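You operate a simulated robot arm through the tools that you are given. There is no shell and no other tool.

Carry out the task below with a simulated robot arm. There is one attempt and no reset: what you move stays moved.

TASK
Leak-test plug No. 26 and sort it by the result.
Fine: latch it in, leave the dial alone; HOLDS goes in the tray marked GOOD, LEAKS in the one marked WORN.
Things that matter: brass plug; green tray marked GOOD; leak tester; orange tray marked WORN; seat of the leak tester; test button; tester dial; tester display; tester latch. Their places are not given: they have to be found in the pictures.

The check looks at the end state, three seconds after you hand in, the way a careful person would. Anything else that was tipped, shoved, dropped, spilled or broken makes it a failure.

THE ROBOT
A 7-joint arm with a three-finger gripper, fixed in place. Base frame: the origin is at the foot of the arm, x ahead of it, y to its left, z up; the work surface is at about z = 0.9. Readings come in m, rad, newtons and seconds.
Its first joint turns from -2.897 to 2.897 rad. Payload 2.69 kg.
The TCP is the grasp point between the finger pads, 0.03 m short of the fingertips. In the tool frame z runs along the fingers and y along their closing line. Largest opening 0.128 m; the body of the gripper starts 0.117 m behind the TCP.
Orientation is told as [roll, pitch, yaw] about the base's x, y, z axes, in that order, counted from this pose: with the fingers straight down and closing along the base's y, the tool's x points along the base's -x, its y along +y and its z along -z.

THE INTERFACE
- The arm moves only by the tool arm_command. Its argument "series" is a list of rows, each a list of 3 entries, a list of its own where there are three numbers: the turn, a rotation vector about the tool's x, y, z in rad, then the shift along the tool's x, y, z in cm, then the gripper command, from -1 (fully open) to 1 (shut), values between in proportion. In form: [[[rx, ry, rz], [dx, dy, dz], grip], ...]. A call has 1 to 20 rows; each row shifts and turns the commanded pose from where the row before left it, along the tool's axes as they then stand. A row lasts 0.2 s, in which the tool goes at most 0.05 m and 0.15 rad; a call with a longer step from one row to the next is refused whole, and so is a gripper value outside its range. Where a pose cannot be reached the arm comes as near as it can. A force on the tool above 90 N (or 10 N above the force at the start of the call, whichever is more), or a blocked arm, ends the call early, and 0.2 s more pass. Each finger halts on what it meets, pressing with about 30 N; the grip force reading is that of the motor and also rises with nothing between the fingers. The clock runs only during rows and for 0.2 s after the last one: add rows that do not move to give the fingers time. The reply holds the time, the measured pose of the TCP, the force on the tool along the base axes, the opening and the grip force, in the units named above and with some noise, with the torque about the TCP (base axes, N m) and any sound that the robot's microphone picked up, and new pictures: "show" is both (left out), scene, wrist or none.
- Cameras (640 x 400 px; columns grow to the right, rows downward): "scene" is fixed at [0.2198, 0.4997, 1.4838]; the picture's right is [-0.17, -0.99, 0.00], its down [-0.66, 0.11, -0.74] and it looks along [0.73, -0.13, -0.67] (base axes); focal length 282 px, centre (320, 200). "wrist" rides on the gripper at [0.058, 0.054, -0.131] in the tool frame; the picture's right is [-0.68, 0.74, 0.00], its down [-0.62, -0.57, -0.55] and it looks along [-0.40, -0.37, 0.84] (tool axes); focal length 234 px, centre (320, 200).
- move_column(by): slides the trunk up (or, below 0, down) by that many m; the arm rides with it, the base frame stays. It gives what a move gives, with no picture.
- measure_at(camera, pixels): for up to 12 pixels [column, row] of the newest picture of that camera ("zoom" is the newest enlarged one), the place [x, y, z] in the base frame of the surface seen there, good to about 0.002 m. It takes no simulated time.
- close_up(camera, box): a new picture of the part [left, top, right, bottom] of that camera's present view, enlarged. It takes no simulated time.
- finish_job(): hands the job in; it is judged then, once.

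Open the gripper and draw the arm clear of the work before you hand the job in, unless the task says otherwise.

The tools are called after "Request:" as a command line: name --argument value ..., lists and objects as JSON in quotes. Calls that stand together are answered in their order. arm_command: Moves the arm, as the interface text tells. Its arguments: {"type":"object","properties":{"series":{"type":"array","items":{"type":"array"}},"show":{"type":"string","enum":["both","scene","wrist","none"]}},"required":["series"]} The other tools are called the same way: move_column (by) slides the trunk up or down; measure_at (camera, pixels) gives the place of the surface under pixels of a picture; close_up (camera, box) takes an enlarged picture of a part of a camera's view; finish_job () hands the job in.

At the start:

```text
time_s: 0.0
ee_pos: [0.6415, 0.2911, 1.2699]
tcp_rot: [0.0, 0.0, 0.0]
ft_force: [0.3, 0.4, 0.6]
torque: [0.01, 0.0, 0.03]
gripper_width: 0.128
grip_force: 0.1
trunk travel left (down, up): [-0.15, 0.2]
```

scene: 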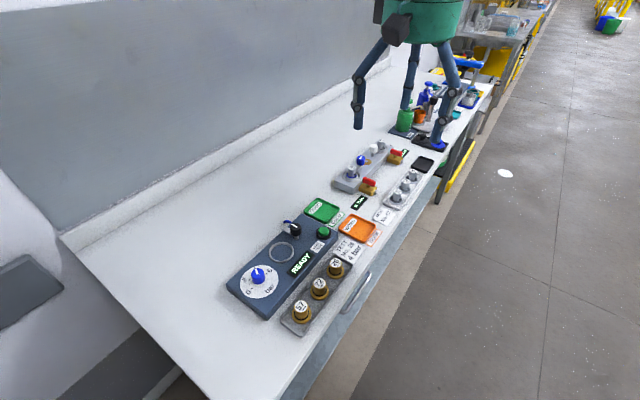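
wrist: 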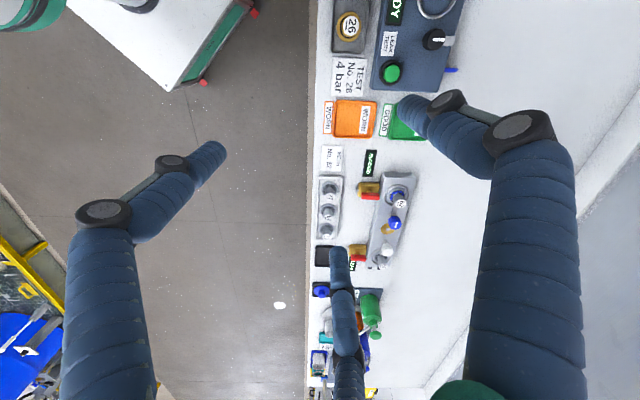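

The scene shows the leak tester at about (275,265), plugs in a rack at (318,285), and trays at (322,210) and (358,228). I take enlarged pictures to read the labels.

Request:
close_up --camera "scene" --box '[220, 190, 400, 340]'

Request:
close_up --camera "wrist" --box '[310, 0, 480, 140]'

```text
2.67 times, centred on (310, 265) of scene
```

zoom: 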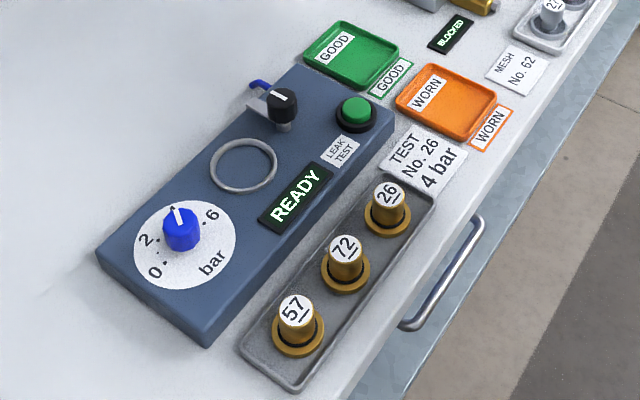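

```text
2.86 times, centred on (395, 70) of wrist
```

zoom: 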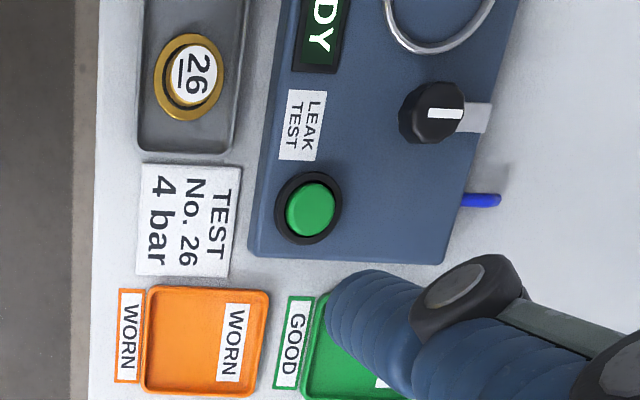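

Plug 26 is the rack plug nearest the card (scene ~(335,267)). I measure the plug, tester, knob, button and trays in the scene picture.

Request:
measure_at --camera "scene" --pixels '[[336, 262], [319, 283], [302, 305], [286, 251], [300, 228], [323, 232], [258, 272], [322, 211], [357, 229], [240, 290], [281, 244], [335, 278]]'

Request:
close_up --camera "scene" --box '[265, 205, 345, 270]'

```text
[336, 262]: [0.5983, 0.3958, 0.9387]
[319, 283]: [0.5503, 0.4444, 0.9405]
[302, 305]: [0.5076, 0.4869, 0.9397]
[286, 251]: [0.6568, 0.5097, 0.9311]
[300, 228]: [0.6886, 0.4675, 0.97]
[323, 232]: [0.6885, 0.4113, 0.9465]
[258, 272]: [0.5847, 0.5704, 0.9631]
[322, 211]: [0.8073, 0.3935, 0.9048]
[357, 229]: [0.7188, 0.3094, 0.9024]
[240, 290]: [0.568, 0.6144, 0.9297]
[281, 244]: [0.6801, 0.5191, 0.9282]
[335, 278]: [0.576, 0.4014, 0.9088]
```

```text
6.15 times, centred on (305, 238) of scene
```

zoom: 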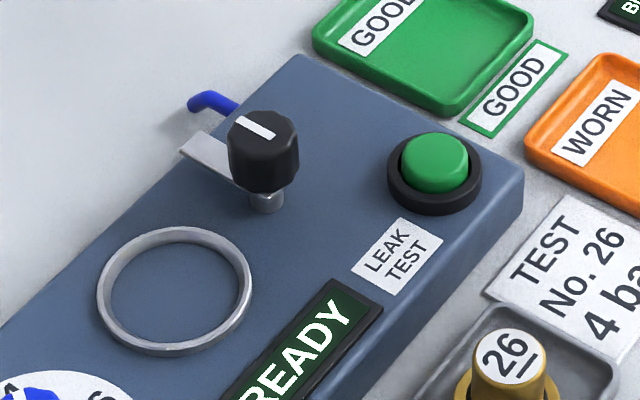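

The arm's gripper shows at the top of the scene picture around (410,80). I take a closer look at it, because its shape matters for clearances, and at the rest of the bench.

Request:
close_up --camera "scene" --box '[330, 0, 490, 150]'

Request:
measure_at --camera "scene" --pixels '[[358, 125], [405, 104], [437, 143], [372, 50], [408, 45], [448, 50]]'

```text
2.67 times, centred on (410, 75) of scene
```

zoom: 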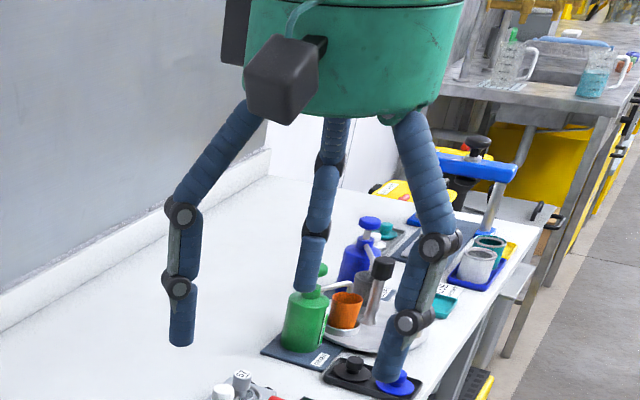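

```text
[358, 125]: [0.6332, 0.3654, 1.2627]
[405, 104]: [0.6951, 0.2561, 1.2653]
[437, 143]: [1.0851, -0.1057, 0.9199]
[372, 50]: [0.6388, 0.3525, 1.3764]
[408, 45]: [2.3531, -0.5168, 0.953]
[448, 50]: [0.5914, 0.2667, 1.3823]
```

The hand visibly has three jointed fingers about the TCP. I move to a viewing pose over the tester at safe height so the wrist camera sees it, closing the gripper in part to see how the fingers move.

Request:
arm_command --series '[[[0, 0, 0], [1.84, 4.41, 0], -1], [[0, 0, 0], [1.84, 4.41, 0], -1], [[0, 0, 0], [1.84, 4.41, 0], -1], [[0, 0, 0], [1.84, 4.41, 0], -1], [[0, 0, 0], [1.84, 4.41, 0], -1], [[0, 0, 0], [1.84, 4.41, 0], -1], [[0, 0, 0], [1.84, 4.41, 0], -1], [[0, 0, 0], [1.84, 4.41, 0], -1], [[0, 0, 0], [0, 0, 0], 0.5], [[0, 0, 0], [0, 0, 0], 0.5], [[0, 0, 0], [0, 0, 0], 0.5]]'

```text
time_s: 2.4
ee_pos: [0.4939, 0.6445, 1.2703]
tcp_rot: [0.0, -0.001, 0.001]
ft_force: [0.0, -0.2, -0.1]
torque: [0.01, -0.01, -0.03]
gripper_width: 0.0319
grip_force: 0.1
trunk travel left (down, up): [-0.15, 0.2]
```

scene: 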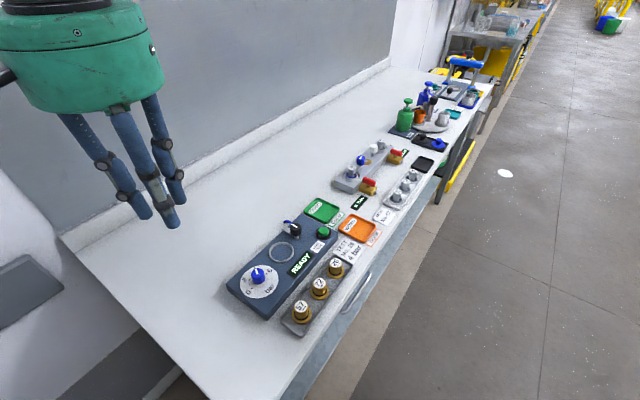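
wrist: 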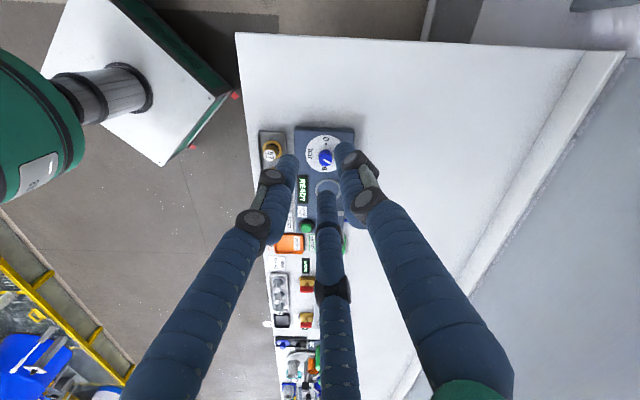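

All three fingers close centrically around the TCP. I open again and come lower over the tester for a close look at the latch and seat.

Request:
arm_command --series '[[[0, 0, 0], [-1.92, -1.53, 3.4], -1], [[0, 0, 0], [-1.92, -1.53, 3.4], -1], [[0, 0, 0], [-1.92, -1.53, 3.4], -1], [[0, 0, 0], [-1.92, -1.53, 3.4], -1], [[0, 0, 0], [-1.92, -1.53, 3.4], -1], [[0, 0, 0], [0, 0, 0], -1]]'

```text
time_s: 3.8
ee_pos: [0.5906, 0.567, 1.1008]
tcp_rot: [0.0, 0.001, 0.0]
ft_force: [0.1, 0.4, -0.6]
torque: [0.01, 0.04, 0.02]
gripper_width: 0.1281
grip_force: 0.1
trunk travel left (down, up): [-0.15, 0.2]
```

scene: 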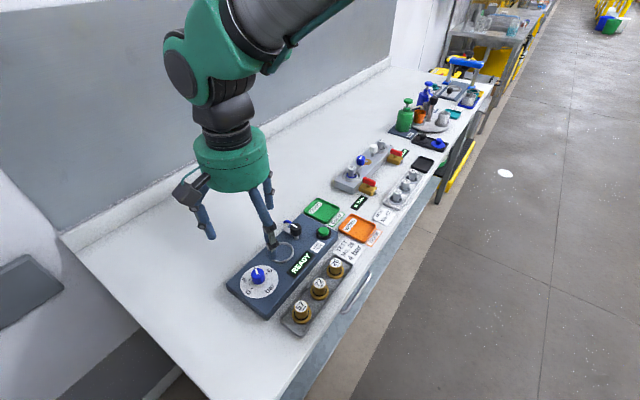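
wrist: 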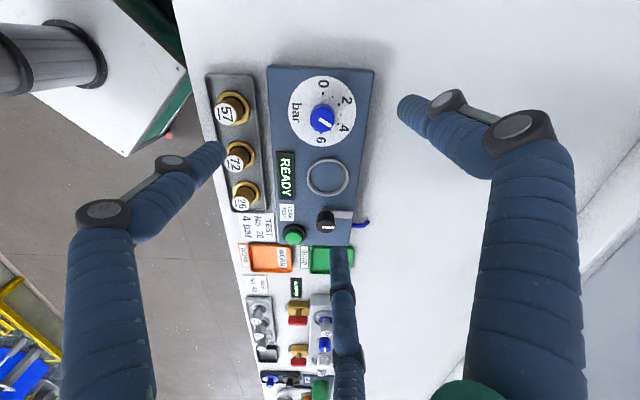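

The wrist picture shows the tester well: dial (322,118), seat ring (327,178), latch knob (327,220), button (294,234). I enlarge it.

Request:
close_up --camera "wrist" --box '[270, 140, 390, 260]'

Request:
measure_at --camera "wrist" --pixels '[[327, 178], [308, 178], [347, 178], [327, 160], [327, 196], [326, 217], [343, 216], [350, 216], [362, 224], [294, 234], [240, 200], [322, 118]]'

```text
3.33 times, centred on (330, 200) of wrist
```

zoom: 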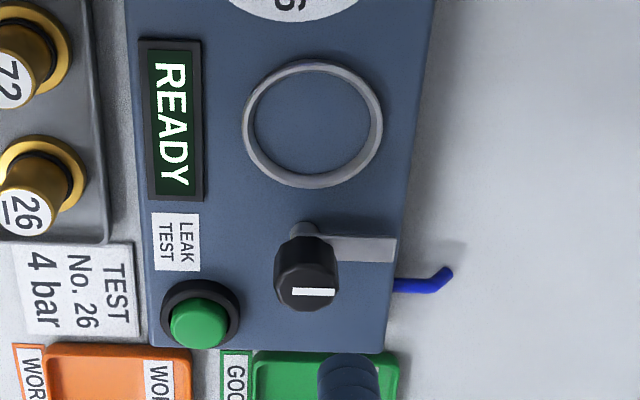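

```text
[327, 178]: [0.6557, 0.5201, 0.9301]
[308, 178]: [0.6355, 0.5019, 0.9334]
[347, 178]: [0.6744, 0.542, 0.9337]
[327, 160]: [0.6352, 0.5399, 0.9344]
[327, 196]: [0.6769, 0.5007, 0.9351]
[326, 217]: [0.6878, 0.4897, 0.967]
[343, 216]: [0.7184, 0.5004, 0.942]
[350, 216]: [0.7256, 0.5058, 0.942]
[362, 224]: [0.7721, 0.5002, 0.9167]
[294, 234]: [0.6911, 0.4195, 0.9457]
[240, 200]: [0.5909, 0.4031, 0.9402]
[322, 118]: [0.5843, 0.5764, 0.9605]
```

I use the enlarged wrist picture to measure the ring's inner/outer edges, the latch post, knob and tab.

Request:
measure_at --camera "zoom" --pixels '[[313, 122], [248, 124], [379, 122], [313, 64], [313, 182], [310, 292], [291, 262], [333, 265], [303, 228], [345, 240], [393, 243], [390, 258]]'

Request:
measure_at --camera "zoom" --pixels '[[330, 292], [288, 292], [310, 308], [310, 275], [300, 232], [415, 285], [440, 275], [398, 285], [200, 320], [22, 212], [75, 180], [50, 145]]'

```text
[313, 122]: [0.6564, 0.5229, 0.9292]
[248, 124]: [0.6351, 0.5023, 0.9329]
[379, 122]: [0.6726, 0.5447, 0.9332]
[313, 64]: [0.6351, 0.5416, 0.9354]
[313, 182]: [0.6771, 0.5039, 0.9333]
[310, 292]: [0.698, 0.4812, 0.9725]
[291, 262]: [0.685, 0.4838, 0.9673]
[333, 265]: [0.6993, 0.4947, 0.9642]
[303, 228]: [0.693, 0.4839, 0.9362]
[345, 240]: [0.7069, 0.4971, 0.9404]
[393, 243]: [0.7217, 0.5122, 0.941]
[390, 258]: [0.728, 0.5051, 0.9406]
```

```text
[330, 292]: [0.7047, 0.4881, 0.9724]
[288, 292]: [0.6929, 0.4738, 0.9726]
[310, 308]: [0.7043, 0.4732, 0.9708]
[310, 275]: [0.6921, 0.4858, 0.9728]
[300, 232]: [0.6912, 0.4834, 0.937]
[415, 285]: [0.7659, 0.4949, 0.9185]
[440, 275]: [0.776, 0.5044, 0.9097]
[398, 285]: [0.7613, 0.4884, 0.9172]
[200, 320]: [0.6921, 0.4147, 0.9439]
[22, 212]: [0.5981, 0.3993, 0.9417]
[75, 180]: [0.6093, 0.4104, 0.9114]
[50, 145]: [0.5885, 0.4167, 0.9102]
```

Knob axis is near (0.698,0.480), its tab points away from the seat at about 46°, and the seat centre is near (0.656,0.522). Now I look closer at plug 26 and its surroundings in the scene view.

Request:
close_up --camera "scene" --box '[305, 248, 361, 294]'

Request:
close_up --camera "wrist" --box '[200, 150, 300, 250]'

```text
8.70 times, centred on (333, 271) of scene
```

zoom: 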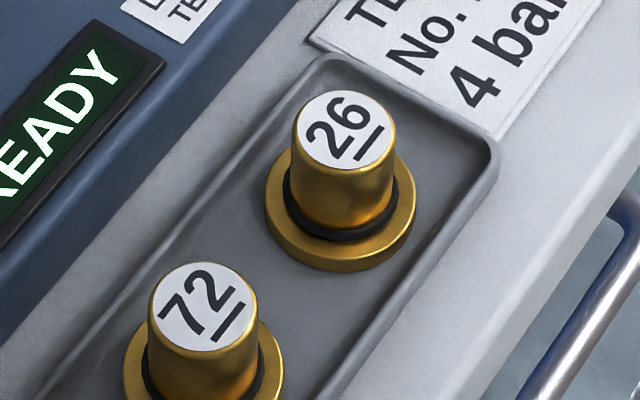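

```text
4.00 times, centred on (250, 200) of wrist
```

zoom: 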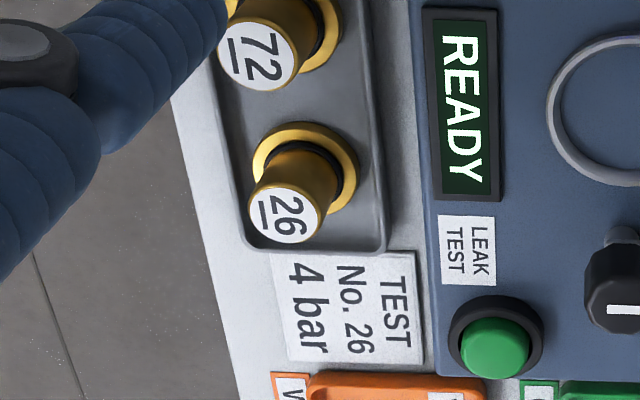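

I measure on this wrist enlargement: label rim, flange rim, rack floor, and tester edge near plug 26.

Request:
measure_at --camera "zoom" --pixels '[[286, 207], [255, 212], [318, 205], [288, 237], [290, 180], [260, 145], [300, 126], [352, 165], [325, 220], [422, 150], [432, 250], [392, 120]]'

Request:
measure_at --camera "scene" --pixels '[[335.5, 260], [331.5, 261], [339, 260], [335, 256.5], [335, 263], [334, 275], [331, 276], [338.5, 276.5], [341, 270], [345, 272], [327, 258], [333.5, 278]]'

```text
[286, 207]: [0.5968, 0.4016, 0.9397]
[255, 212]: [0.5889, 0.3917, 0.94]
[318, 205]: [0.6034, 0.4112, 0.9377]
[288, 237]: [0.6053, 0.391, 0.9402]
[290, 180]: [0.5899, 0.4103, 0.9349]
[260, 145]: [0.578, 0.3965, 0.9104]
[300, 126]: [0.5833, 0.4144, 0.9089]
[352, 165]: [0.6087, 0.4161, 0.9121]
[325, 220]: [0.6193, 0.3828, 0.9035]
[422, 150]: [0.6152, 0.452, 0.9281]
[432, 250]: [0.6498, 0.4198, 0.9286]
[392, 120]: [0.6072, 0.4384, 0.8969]
```

```text
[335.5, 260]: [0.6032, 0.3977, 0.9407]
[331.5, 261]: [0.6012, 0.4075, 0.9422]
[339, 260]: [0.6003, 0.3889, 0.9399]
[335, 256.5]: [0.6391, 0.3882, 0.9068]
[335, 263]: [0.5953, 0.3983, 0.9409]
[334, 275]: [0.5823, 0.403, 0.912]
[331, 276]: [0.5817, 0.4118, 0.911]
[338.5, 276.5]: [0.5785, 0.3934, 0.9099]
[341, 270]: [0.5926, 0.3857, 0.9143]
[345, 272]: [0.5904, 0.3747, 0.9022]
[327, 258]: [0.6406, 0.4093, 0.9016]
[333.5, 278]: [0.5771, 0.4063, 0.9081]
```

Plug 26's top is centred near (0.597,0.400,0.940), with a 27 mm body and a 41 mm flange; its neighbour stands 65 mm off at 135°, so I yaw −15° to straddle it. I move above plug 26 with a partly opened hand.

Request:
arm_command --series '[[[0, 0, 0], [-0.16, -4.19, 0], 0.14], [[0, 0, 0], [-0.16, -4.19, 0], 0.14], [[0, 0, 0], [-0.16, -4.19, 0], 0.14], [[0, 0, 0], [-0.16, -4.18, 0], 0.14], [[0, 0, 0.131], [0, 0, 2], 0.14], [[0, 0, 0.131], [0, 0, 2], 0.14], [[0, 0, 0], [0, 0, 0], 0.14]]'

```text
time_s: 5.4
ee_pos: [0.5963, 0.3997, 1.0584]
tcp_rot: [0.001, 0.0, -0.263]
ft_force: [0.8, 0.0, 0.8]
torque: [-0.02, 0.02, 0.0]
gripper_width: 0.0551
grip_force: 0.0
trunk travel left (down, up): [-0.15, 0.2]
```

scene: 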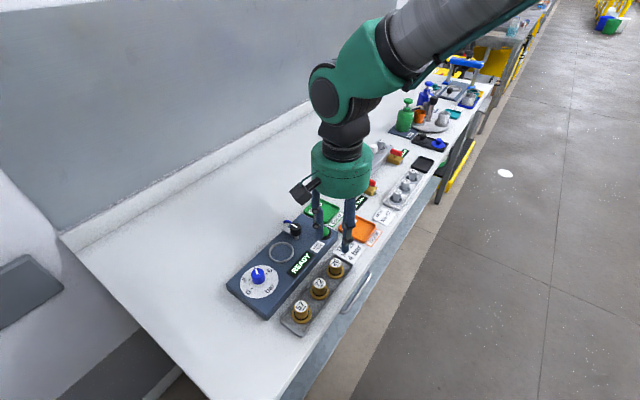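
wrist: 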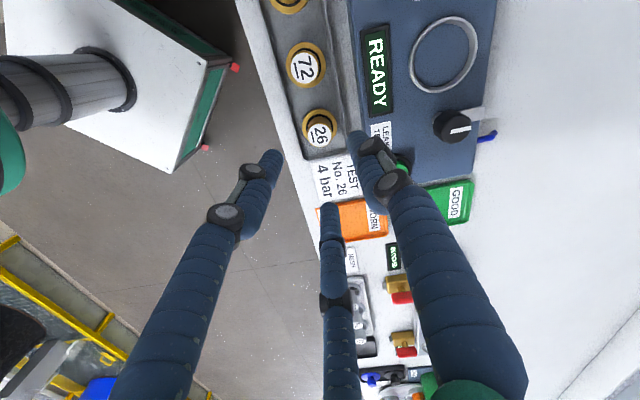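

The label "26" shows at (319,133), right where a centred plug should be at this height. I measure it again together with the ring and latch from this new angle.

Request:
close_up --camera "wrist" --box '[280, 80, 360, 160]'

Request:
measure_at --camera "wrist" --pixels '[[319, 134], [310, 134], [328, 133], [319, 125], [319, 143], [306, 131], [322, 111], [336, 122], [452, 126], [445, 55], [305, 66], [477, 115]]'

```text
5.00 times, centred on (320, 120) of wrist
```

zoom: 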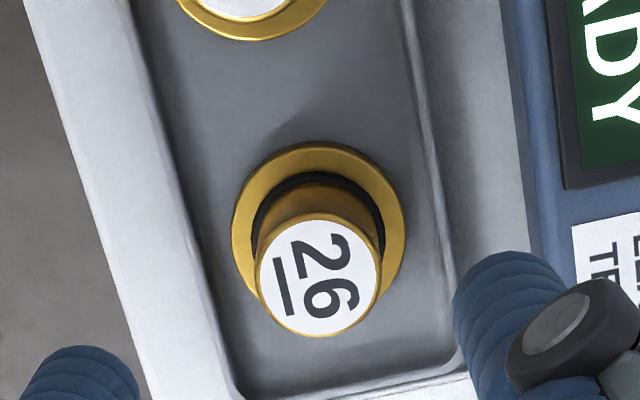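

```text
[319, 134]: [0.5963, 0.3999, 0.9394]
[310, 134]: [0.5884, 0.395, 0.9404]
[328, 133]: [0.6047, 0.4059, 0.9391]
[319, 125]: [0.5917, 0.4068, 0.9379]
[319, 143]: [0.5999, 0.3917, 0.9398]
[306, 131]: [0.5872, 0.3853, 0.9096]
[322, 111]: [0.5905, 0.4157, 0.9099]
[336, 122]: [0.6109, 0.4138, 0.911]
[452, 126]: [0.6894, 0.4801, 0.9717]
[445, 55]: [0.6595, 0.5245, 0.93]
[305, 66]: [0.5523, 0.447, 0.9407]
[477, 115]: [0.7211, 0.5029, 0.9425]
```

Plug centre confirmed at (0.5965,0.3997). I go down with the hand open 55 mm, to TCP z ≈ 0.947, without closing yet.

Request:
arm_command --series '[[[0, 0, 0], [0, 0, 3], 0.14], [[0, 0, 0], [0, 0, 3], 0.14], [[0, 0, 0], [0, 0, 2.5], 0.14], [[0, 0, 0], [0, 0, 1.5], 0.14], [[0, 0, 0], [0, 0, 1.15], 0.14], [[0, 0, 0], [0, 0, 0], 0.14]]'

```text
time_s: 6.8
ee_pos: [0.597, 0.3989, 0.9475]
tcp_rot: [0.001, 0.001, -0.261]
ft_force: [0.2, 0.8, -0.2]
torque: [0.01, 0.01, -0.01]
gripper_width: 0.0548
grip_force: 0.0
trunk travel left (down, up): [-0.15, 0.2]
```

scene: 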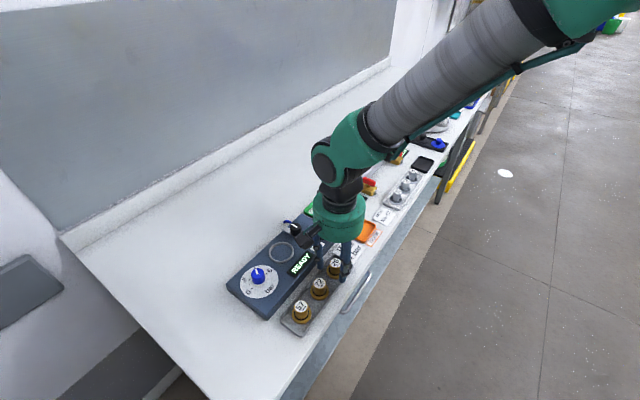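
wrist: 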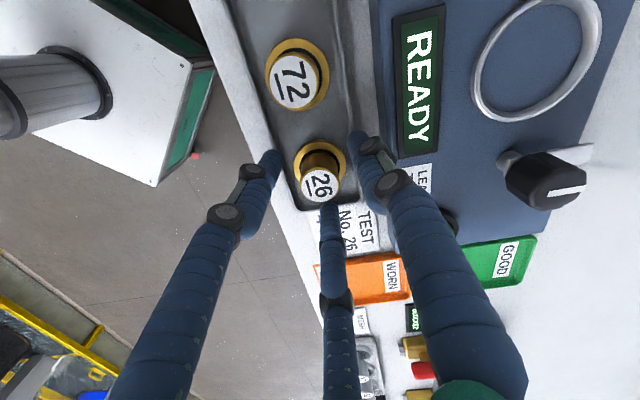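

Force is quiet and the label sits at (319,184) between the fingers. I check the finger tips against the plug before closing.

Request:
close_up --camera "scene" --box '[290, 220, 380, 295]'

Request:
close_up --camera "wrist" --box '[240, 100, 410, 240]'

```text
5.33 times, centred on (335, 258) of scene
```

zoom: 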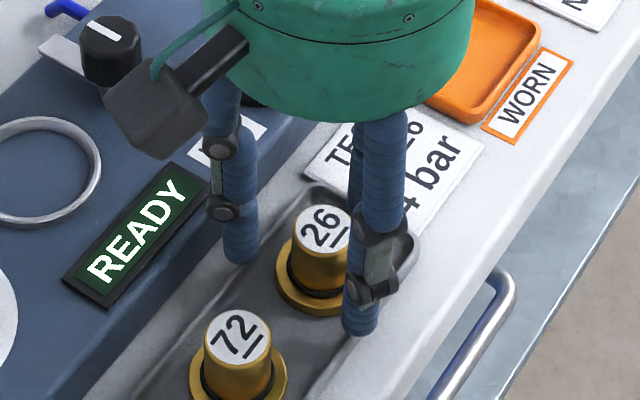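

```text
2.86 times, centred on (325, 170) of wrist
```

zoom: 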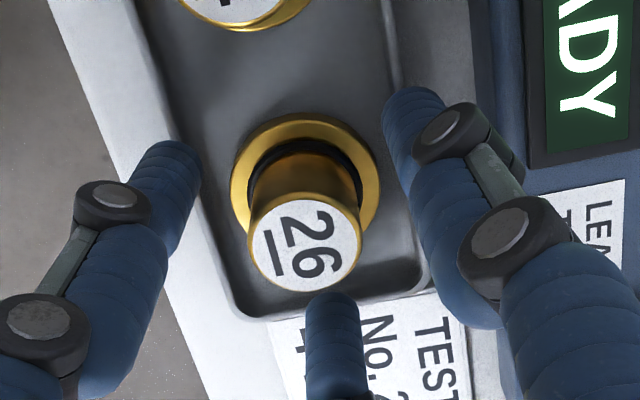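

The fingers stand around plug 26 at body height with clearance. I close the grip.

Request:
arm_command --series '[[[0, 0, 0], [0, 0, 0], 1], [[0, 0, 0], [0, 0, 0], 1], [[0, 0, 0], [0, 0, 0], 1]]'

```text
time_s: 7.6
ee_pos: [0.5968, 0.3988, 0.9479]
tcp_rot: [-0.001, -0.001, -0.262]
ft_force: [0.2, 0.0, 0.2]
torque: [0.01, 0.02, 0.01]
gripper_width: 0.0271
grip_force: 30.1
trunk travel left (down, up): [-0.15, 0.2]
```

scene: 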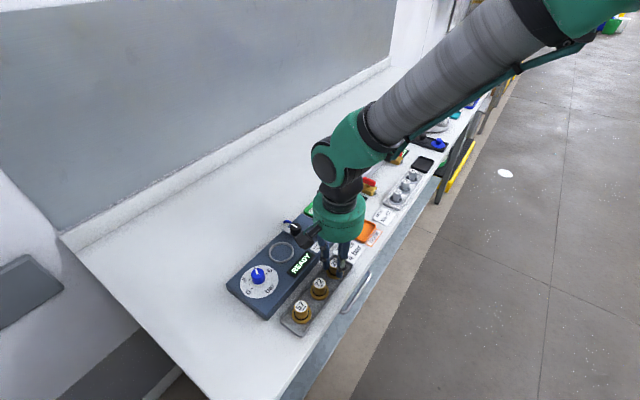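
wrist: 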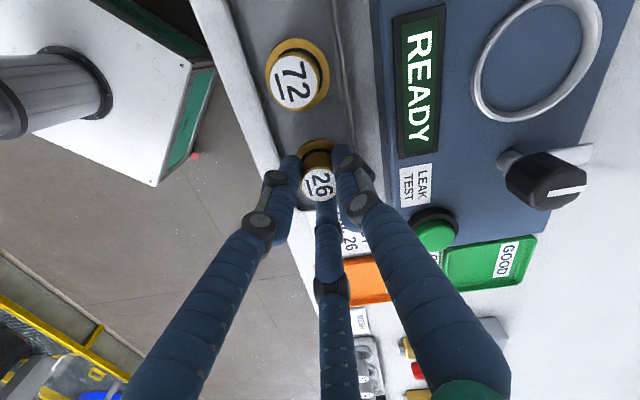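

Plug is held (opening 27.1 mm, 30 N). I lift straight up 12 cm.

Request:
arm_command --series '[[[0, 0, 0], [0, 0, -1], 1], [[0, 0, 0], [0, 0, -2], 1], [[0, 0, 0], [0, 0, -3], 1], [[0, 0, 0], [0, 0, -3], 1], [[0, 0, 0], [0, 0, -3], 1], [[0, 0, 0], [0, 0, 0], 1]]'

```text
time_s: 9.0
ee_pos: [0.5971, 0.3979, 1.0663]
tcp_rot: [0.0, -0.001, -0.259]
ft_force: [-0.6, 0.3, 0.4]
torque: [0.01, -0.03, 0.02]
gripper_width: 0.0021
grip_force: 29.8
trunk travel left (down, up): [-0.15, 0.2]
```

scene: 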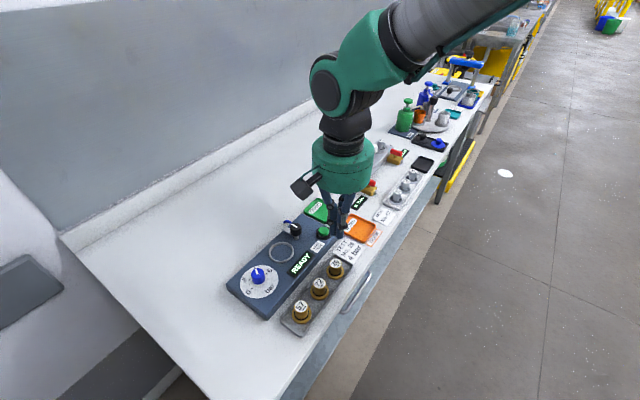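
wrist: 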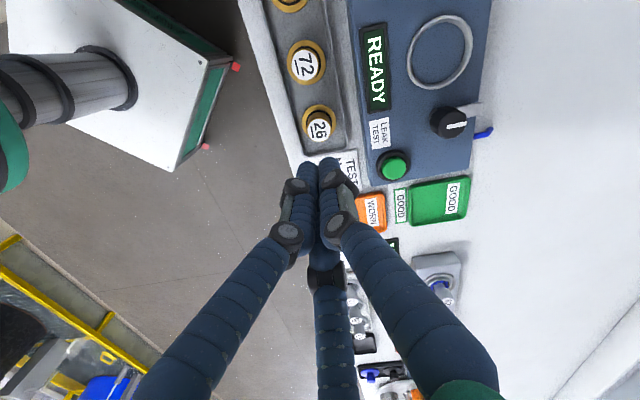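

The opening reads 2 mm and plug 26 is still in the rack at (319,126): it slipped out of the fingers. I check that it still stands in place, and where the finger tips really are.

Request:
close_up --camera "wrist" --box '[270, 80, 370, 180]'

Request:
measure_at --camera "wrist" --pixels '[[319, 128], [312, 129], [327, 128], [309, 168], [328, 164], [318, 180]]'

Request:
close_up --camera "scene" --box '[290, 180, 390, 290]'

```text
4.00 times, centred on (320, 130) of wrist
```

zoom: 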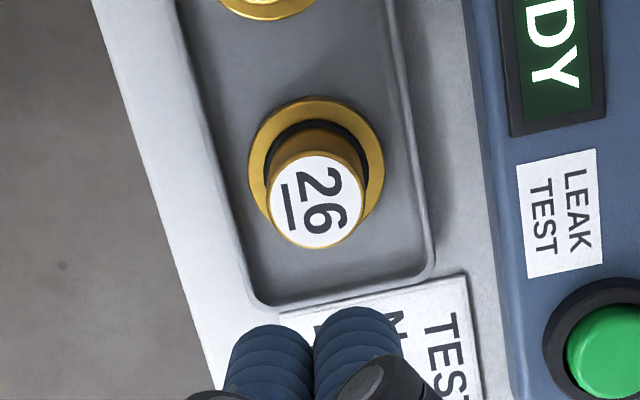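

```text
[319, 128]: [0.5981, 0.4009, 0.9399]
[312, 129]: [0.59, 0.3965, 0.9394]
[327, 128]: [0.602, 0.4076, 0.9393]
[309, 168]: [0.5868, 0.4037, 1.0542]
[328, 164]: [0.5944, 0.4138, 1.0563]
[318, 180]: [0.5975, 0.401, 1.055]
```

```text
3.64 times, centred on (340, 235) of scene
```

zoom: 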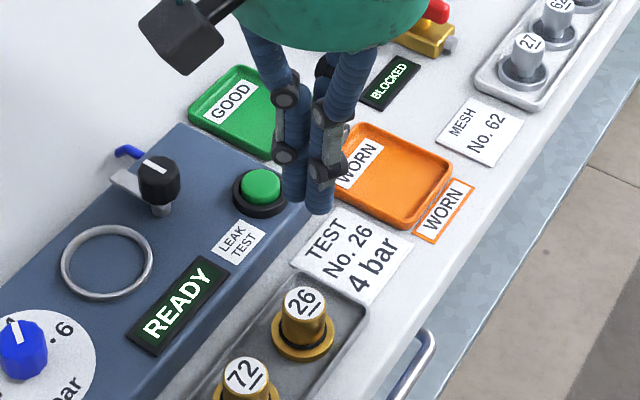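

Plug 26 is undisturbed at (0.597,0.400). I measure the bottom of the finger tips in the scene enlargement.

Request:
measure_at --camera "zoom" --pixels '[[318, 205], [318, 211], [320, 195], [292, 192], [292, 200], [318, 150]]'

```text
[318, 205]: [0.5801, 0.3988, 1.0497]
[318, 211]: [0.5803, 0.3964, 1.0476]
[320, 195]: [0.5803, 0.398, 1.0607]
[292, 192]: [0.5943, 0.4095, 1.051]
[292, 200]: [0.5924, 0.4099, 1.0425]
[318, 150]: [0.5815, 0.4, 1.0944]
```

The tips reach about 27 mm below the TCP, so the earlier grip held only the upper body. I reopen, go down a bit lower (TCP ≈ 0.943, tips just above the flange), and close with more dwell.

Request:
arm_command --series '[[[0, 0, 0], [0, 0, 0], 0.14], [[0, 0, 0], [0.04, 0.17, 3], 0.14], [[0, 0, 0], [0, 0, 3], 0.14], [[0, 0, 0], [0, 0, 3], 0.14], [[0, 0, 0], [0, 0, 2], 0.14], [[0, 0, 0], [0, 0, 1.3], 0.14], [[0, 0, 0], [0, 0, 0], 0.14], [[0, 0, 0], [0, 0, 0], 0.14]]'

```text
time_s: 10.8
ee_pos: [0.5969, 0.4023, 0.9456]
tcp_rot: [0.0, 0.0, -0.262]
ft_force: [-0.5, -0.3, 0.7]
torque: [0.0, -0.02, 0.01]
gripper_width: 0.0553
grip_force: 0.1
trunk travel left (down, up): [-0.15, 0.2]
```

scene: 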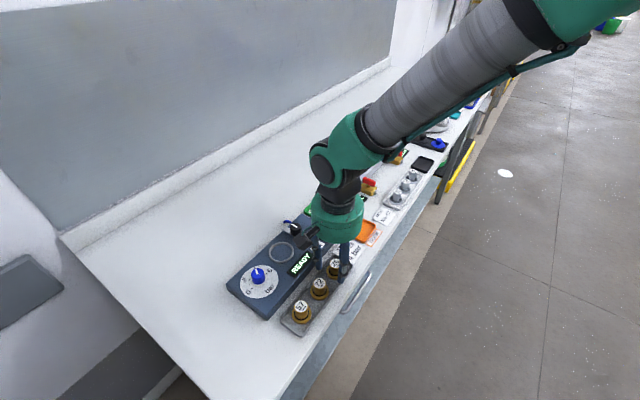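
wrist: 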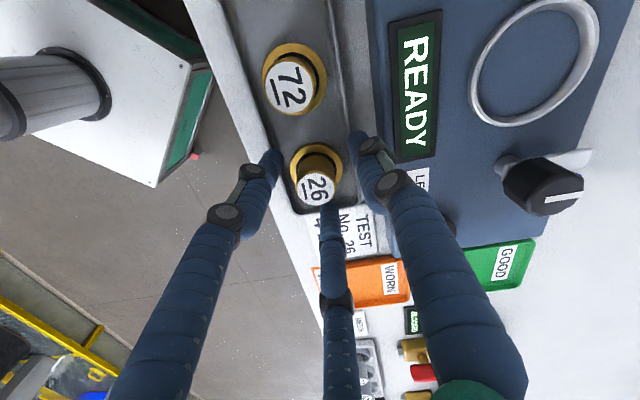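

The TCP is 2 mm too far in +y and at z 0.9456. I correct, lower 2 mm more, then close and dwell.

Request:
arm_command --series '[[[0, 0, 0], [-0.03, -0.22, 0], 0.14], [[0, 0, 0], [0, 0, 0.2], 0.14], [[0, 0, 0], [0, 0, 0], 1], [[0, 0, 0], [0, 0, 0], 1], [[0, 0, 0], [0, 0, 0], 1], [[0, 0, 0], [0, 0, 0], 1], [[0, 0, 0], [0, 0, 0], 1]]'

```text
time_s: 12.4
ee_pos: [0.5965, 0.4005, 0.9432]
tcp_rot: [0.0, 0.0, -0.262]
ft_force: [-1.1, -0.2, -0.6]
torque: [-0.01, 0.04, 0.0]
gripper_width: 0.0271
grip_force: 29.9
trunk travel left (down, up): [-0.15, 0.2]
```

scene: 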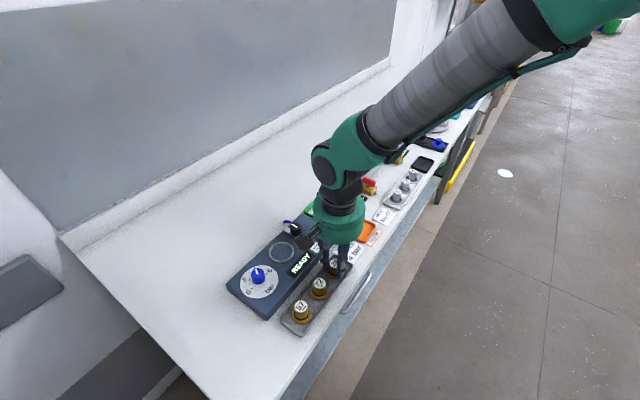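
wrist: 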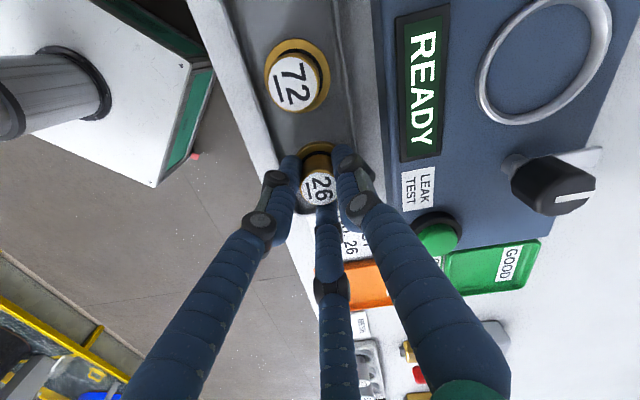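

Grip closed at 27.1 mm with tips near the flange. I lift very slowly by 1 cm and check if the plug comes along.

Request:
arm_command --series '[[[0, 0, 0], [0, 0, -0.2], 1], [[0, 0, 0], [0, 0, -0.2], 1], [[0, 0, 0], [0, 0, -0.2], 1], [[0, 0, 0], [0, 0, -0.2], 1], [[0, 0, 0], [0, 0, -0.2], 1]]'

```text
time_s: 13.6
ee_pos: [0.5959, 0.3981, 0.9524]
tcp_rot: [0.001, 0.0, -0.262]
ft_force: [-0.4, 0.0, -1.7]
torque: [0.0, -0.01, -0.03]
gripper_width: 0.0267
grip_force: 29.9
trunk travel left (down, up): [-0.15, 0.2]
```

scene: 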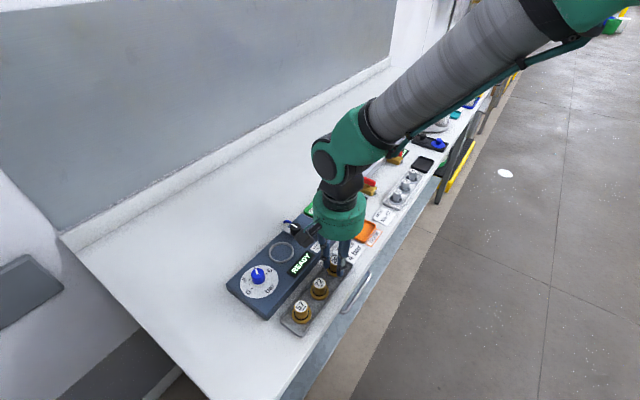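
wrist: 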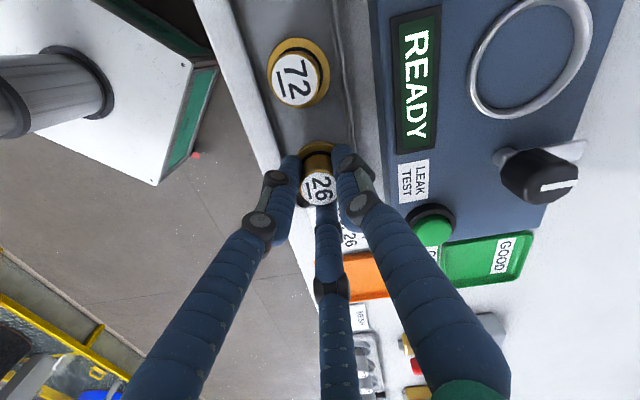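

The label stays near (319,187) and the force reads about −1.7 N in z, so the plug may be coming up. I look closely.

Request:
close_up --camera "scene" --box '[290, 220, 380, 295]'

Request:
measure_at --camera "wrist" --pixels '[[319, 190], [316, 155], [322, 193], [313, 197]]'

```text
5.33 times, centred on (335, 258) of scene
```

zoom: 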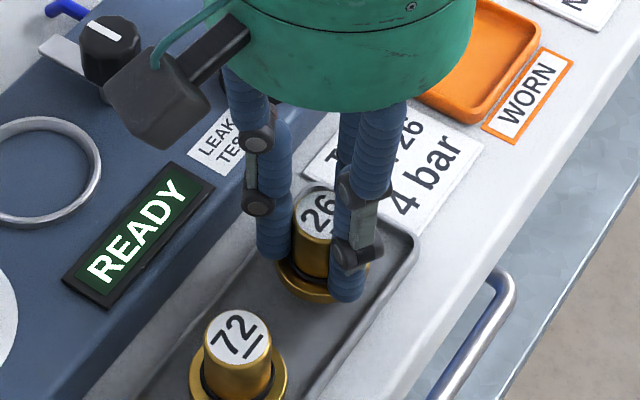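

```text
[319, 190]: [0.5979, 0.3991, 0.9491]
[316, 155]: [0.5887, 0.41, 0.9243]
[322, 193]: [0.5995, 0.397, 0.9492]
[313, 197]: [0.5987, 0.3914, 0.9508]
```

The label is now at z 0.9495, so the plug is up by 9.5 mm and held. I keep lifting gently.

Request:
arm_command --series '[[[0, 0, 0], [0, 0, -0.3], 1], [[0, 0, 0], [0, 0, -0.4], 1], [[0, 0, 0], [0, 0, -0.5], 1], [[0, 0, 0], [0, 0, -0.5], 1], [[0, 0, 0], [0, 0, -0.5], 1], [[0, 0, 0], [0, 0, -0.5], 1], [[0, 0, 0], [0, 0, -0.5], 1], [[0, 0, 0], [0, 0, -0.5], 1], [[0, 0, 0], [0, 0, -0.5], 1], [[0, 0, 0], [0, 0, -0.5], 1], [[0, 0, 0], [0, 0, -0.5], 1], [[0, 0, 0], [0, 0, -0.5], 1], [[0, 0, 0], [0, 0, -0.4], 1], [[0, 0, 0], [0, 0, -0.3], 1]]'

```text
time_s: 16.6
ee_pos: [0.597, 0.3995, 1.0178]
tcp_rot: [0.001, 0.0, -0.262]
ft_force: [-0.4, 0.6, -1.7]
torque: [0.0, -0.03, 0.01]
gripper_width: 0.027
grip_force: 30.4
trunk travel left (down, up): [-0.15, 0.2]
```

scene: 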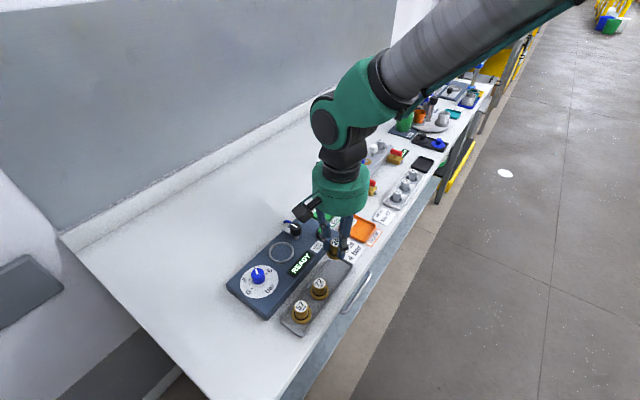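
wrist: 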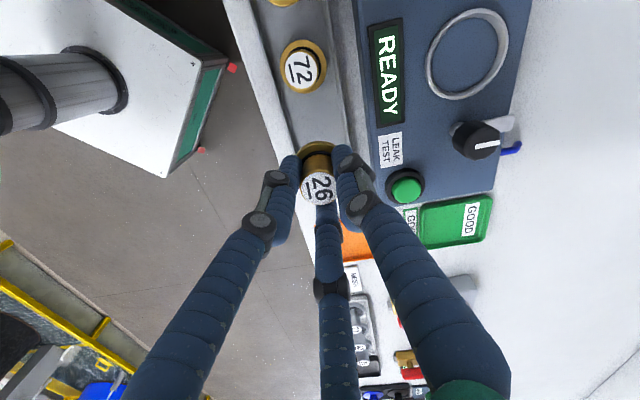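

Still held at 27 mm. I carry it up a bit more and across toward the seat at (0.655,0.523), gently.

Request:
arm_command --series '[[[0, 0, 0], [0, 0, -0.4], 1], [[0, 0, 0], [0, 0, -0.6], 1], [[0, 0, 0], [-0.07, 0.4, -0.6], 1], [[0, 0, 0], [-0.14, 0.8, -0.6], 1], [[0, 0, 0], [-0.185, 1.034, -0.5], 1], [[0, 0, 0], [-0.185, 1.034, -0.3], 1], [[0, 0, 0], [-0.185, 1.034, 0], 1], [[0, 0, 0], [-0.185, 1.034, 0], 1], [[0, 0, 0], [-0.185, 1.034, 0], 1], [[0, 0, 0], [-0.185, 1.034, 0], 1], [[0, 0, 0], [-0.185, 1.034, 0], 1], [[0, 0, 0], [-0.185, 1.034, 0], 1], [[0, 0, 0], [-0.185, 1.034, 0], 1], [[0, 0, 0], [-0.185, 1.034, 0], 1], [[0, 0, 0], [-0.185, 1.034, 0], 1], [[0, 0, 0], [-0.1, 0.6, 0], 1], [[0, 0, 0], [-0.05, 0.3, 0], 1]]'

```text
time_s: 20.2
ee_pos: [0.6564, 0.5229, 1.0458]
tcp_rot: [-0.001, 0.001, -0.262]
ft_force: [-0.4, -0.5, -3.2]
torque: [0.02, -0.01, 0.0]
gripper_width: 0.0268
grip_force: 30.0
trunk travel left (down, up): [-0.15, 0.2]
```

scene: 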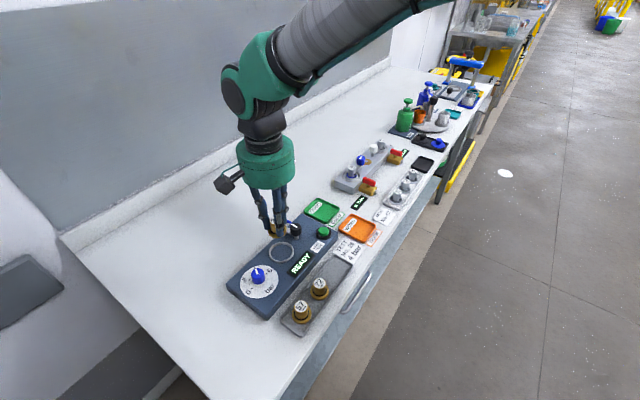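
wrist: 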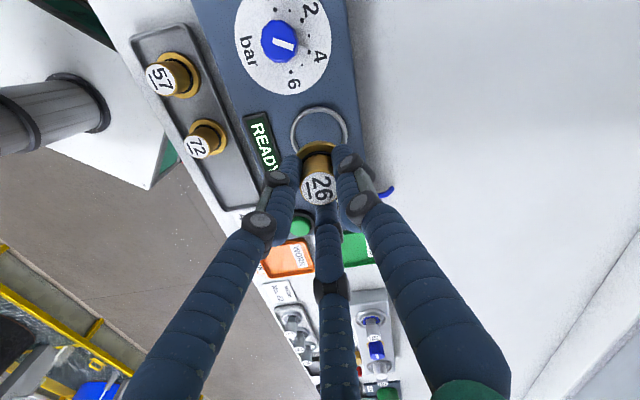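

Plug is above the seat. I turn the tool to yaw −75° so that the fingers will straddle the latch knob when I release.

Request:
arm_command --series '[[[0, 0, 0.04], [0, 0, 0], 1], [[0, 0, 0.0655], [0, 0, 0], 1], [[0, 0, 0.0655], [0, 0, 0], 1], [[0, 0, 0.0655], [0, 0, 0], 1], [[0, 0, 0.0655], [0, 0, 0], 1], [[0, 0, 0.0655], [0, 0, 0], 1], [[0, 0, 0.0655], [0, 0, 0], 1], [[0, 0, 0.0655], [0, 0, 0], 1], [[0, 0, 0.0655], [0, 0, 0], 1], [[0, 0, 0.0655], [0, 0, 0], 1], [[0, 0, 0.0655], [0, 0, 0], 1], [[0, 0, 0.0655], [0, 0, 0], 1], [[0, 0, 0.0655], [0, 0, 0], 1], [[0, 0, 0.0655], [0, 0, 0], 1], [[0, 0, 0.0655], [0, 0, 0], 1], [[0, 0, 0.0655], [0, 0, 0], 1], [[0, 0, 0.025], [0, 0, 0], 1], [[0, 0, 0], [0, 0, 0], 1]]'

```text
time_s: 24.0
ee_pos: [0.6555, 0.5228, 1.0476]
tcp_rot: [-0.001, -0.001, -1.31]
ft_force: [-0.7, -0.2, -2.8]
torque: [0.02, -0.01, 0.01]
gripper_width: 0.0272
grip_force: 30.2
trunk travel left (down, up): [-0.15, 0.2]
```

scene: 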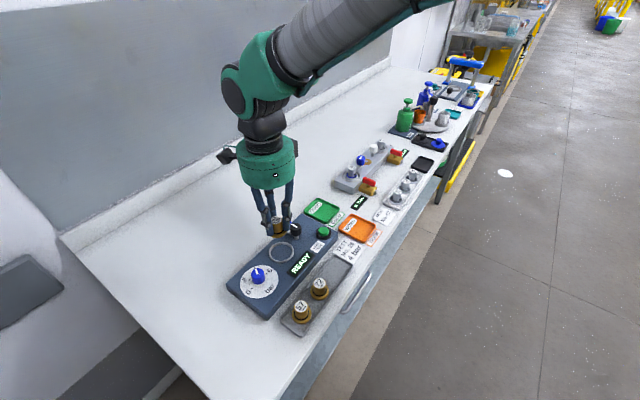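
wrist: 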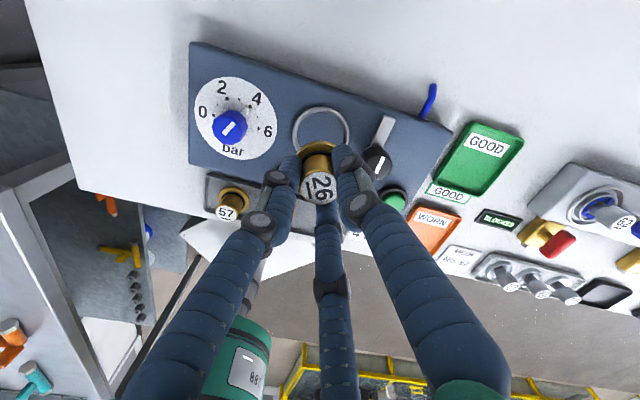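

I refine the ring centre from this view and check the plug's position under the hand.

Request:
close_up --camera "scene" --box '[255, 200, 325, 275]'

Request:
close_up --camera "wrist" --box '[270, 90, 410, 210]'

```text
5.33 times, centred on (290, 238) of scene
```

zoom: 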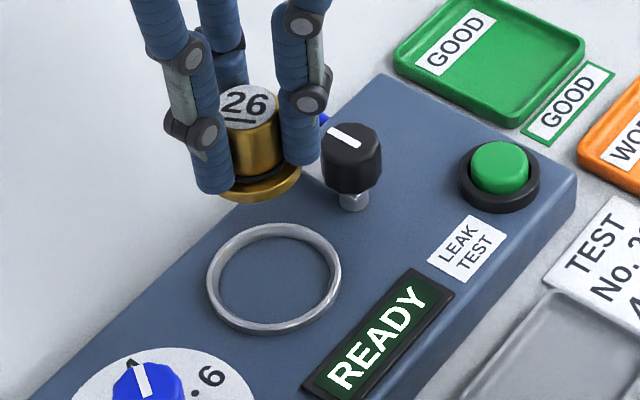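

```text
3.33 times, centred on (340, 150) of wrist
```

zoom: 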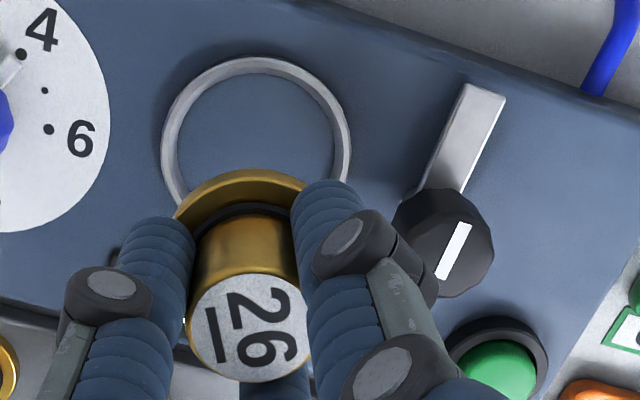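

I measure ring band points on the wrist enlargement and in the scene to fix the centre.

Request:
measure_at --camera "zoom" --pixels '[[171, 145], [341, 140], [257, 67], [200, 88], [318, 88], [480, 90], [455, 170], [455, 250], [425, 185], [250, 320], [215, 310], [295, 305]]'

Request:
measure_at --camera "scene" --pixels '[[270, 253], [292.8, 251], [283.5, 243.2], [279, 261.3], [272, 247], [290, 258], [281, 252], [277, 226], [277, 219]]'

```text
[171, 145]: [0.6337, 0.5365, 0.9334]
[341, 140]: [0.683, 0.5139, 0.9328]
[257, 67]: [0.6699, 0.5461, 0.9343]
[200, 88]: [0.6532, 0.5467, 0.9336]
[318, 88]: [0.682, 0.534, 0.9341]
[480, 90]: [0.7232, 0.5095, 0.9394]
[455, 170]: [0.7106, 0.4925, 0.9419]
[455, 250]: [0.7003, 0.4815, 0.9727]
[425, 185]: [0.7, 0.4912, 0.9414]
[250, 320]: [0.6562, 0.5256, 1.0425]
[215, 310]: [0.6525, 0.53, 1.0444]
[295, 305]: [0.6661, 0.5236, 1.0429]
```

```text
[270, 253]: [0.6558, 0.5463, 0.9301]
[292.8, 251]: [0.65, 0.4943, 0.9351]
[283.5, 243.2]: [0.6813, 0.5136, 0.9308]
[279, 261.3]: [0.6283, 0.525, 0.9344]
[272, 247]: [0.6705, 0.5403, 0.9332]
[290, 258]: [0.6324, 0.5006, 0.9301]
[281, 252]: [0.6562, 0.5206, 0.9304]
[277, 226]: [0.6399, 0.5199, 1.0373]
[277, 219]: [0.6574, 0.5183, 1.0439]
```

Ring centre fits (0.656,0.522); the plug's axis is about 1.5 mm off in y. I correct that and go down gently to just above the seat.

Request:
arm_command --series '[[[0, 0, 0], [-0.16, 0, 0.3], 1], [[0, 0, 0], [0, 0, 0.5], 1], [[0, 0, 0], [0, 0, 0.6], 1], [[0, 0, 0], [0, 0, 0.6], 1], [[0, 0, 0], [0, 0, 0.6], 1], [[0, 0, 0], [0, 0, 0.6], 1], [[0, 0, 0], [0, 0, 0.6], 1], [[0, 0, 0], [0, 0, 0.6], 1], [[0, 0, 0], [0, 0, 0.6], 1], [[0, 0, 0], [0, 0, 0.6], 1], [[0, 0, 0], [0, 0, 0.6], 1], [[0, 0, 0], [0, 0, 0.4], 1], [[0, 0, 0], [0, 0, 0.3], 1], [[0, 0, 0], [0, 0, 0.2], 1], [[0, 0, 0], [0, 0, 0], 1]]'

```text
time_s: 27.2
ee_pos: [0.6549, 0.5217, 0.9765]
tcp_rot: [0.001, -0.001, -1.31]
ft_force: [0.1, 0.0, -3.5]
torque: [0.02, 0.04, 0.03]
gripper_width: 0.027
grip_force: 30.0
trunk travel left (down, up): [-0.15, 0.2]
```

scene: 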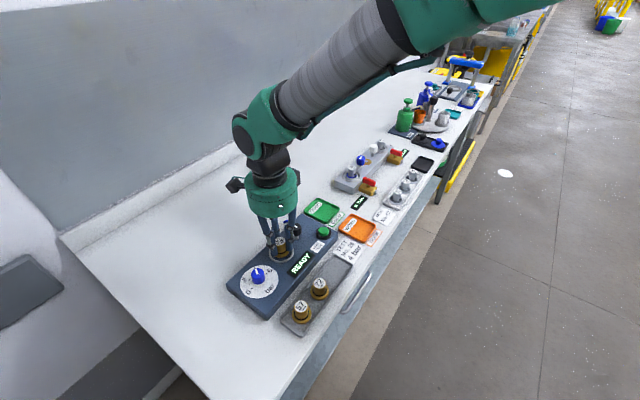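
wrist: 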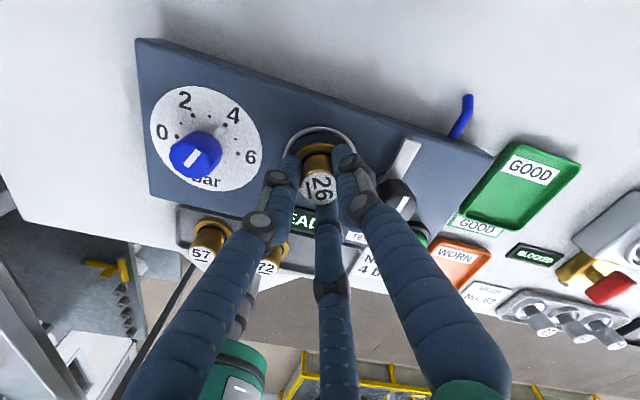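

I check the flange's place inside the ring before the last millimetres.

Request:
close_up --camera "wrist" --box '[270, 110, 430, 220]'

Request:
close_up --camera "scene" --box '[250, 205, 320, 275]'

```text
3.64 times, centred on (350, 165) of wrist
```

zoom: 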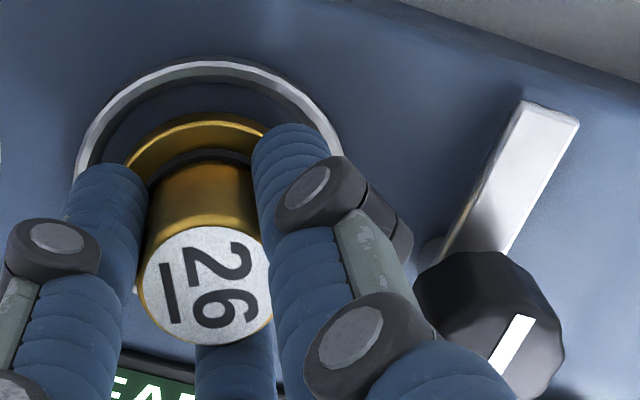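

```text
5.71 times, centred on (285, 240) of scene
```

zoom: 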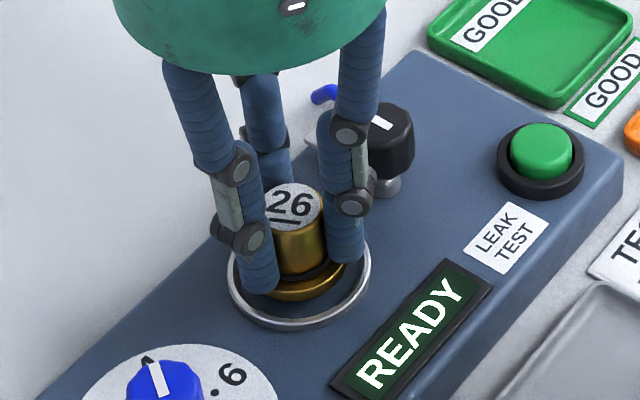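

The flange hangs inside the ring, centred within a millimetre or so. I lower slowly to contact.

Request:
arm_command --series '[[[0, 0, 0], [0, 0, 0.15], 1], [[0, 0, 0], [0, 0, 0.15], 1], [[0, 0, 0], [0, 0, 0.1], 1], [[0, 0, 0], [0, 0, 0], 1]]' --show "none"

```text
time_s: 28.2
ee_pos: [0.6554, 0.5196, 0.9727]
tcp_rot: [0.0, 0.0, -1.307]
ft_force: [0.9, 0.2, -1.7]
torque: [-0.01, 0.03, -0.05]
gripper_width: 0.0268
grip_force: 30.1
trunk travel left (down, up): [-0.15, 0.2]
```

Force is still only the weight (−1.7 N), so no contact yet. I go on down in millimetre steps.

Request:
arm_command --series '[[[0, 0, 0], [0, 0, 0.1], 1], [[0, 0, 0], [0, 0, 0.1], 1], [[0, 0, 0], [0, 0, 0], 1]]' --show "none"

```text
time_s: 29.0
ee_pos: [0.6549, 0.5218, 0.9702]
tcp_rot: [0.002, -0.001, -1.308]
ft_force: [0.3, 0.0, -1.7]
torque: [0.01, -0.01, -0.02]
gripper_width: 0.0269
grip_force: 30.0
trunk travel left (down, up): [-0.15, 0.2]
```

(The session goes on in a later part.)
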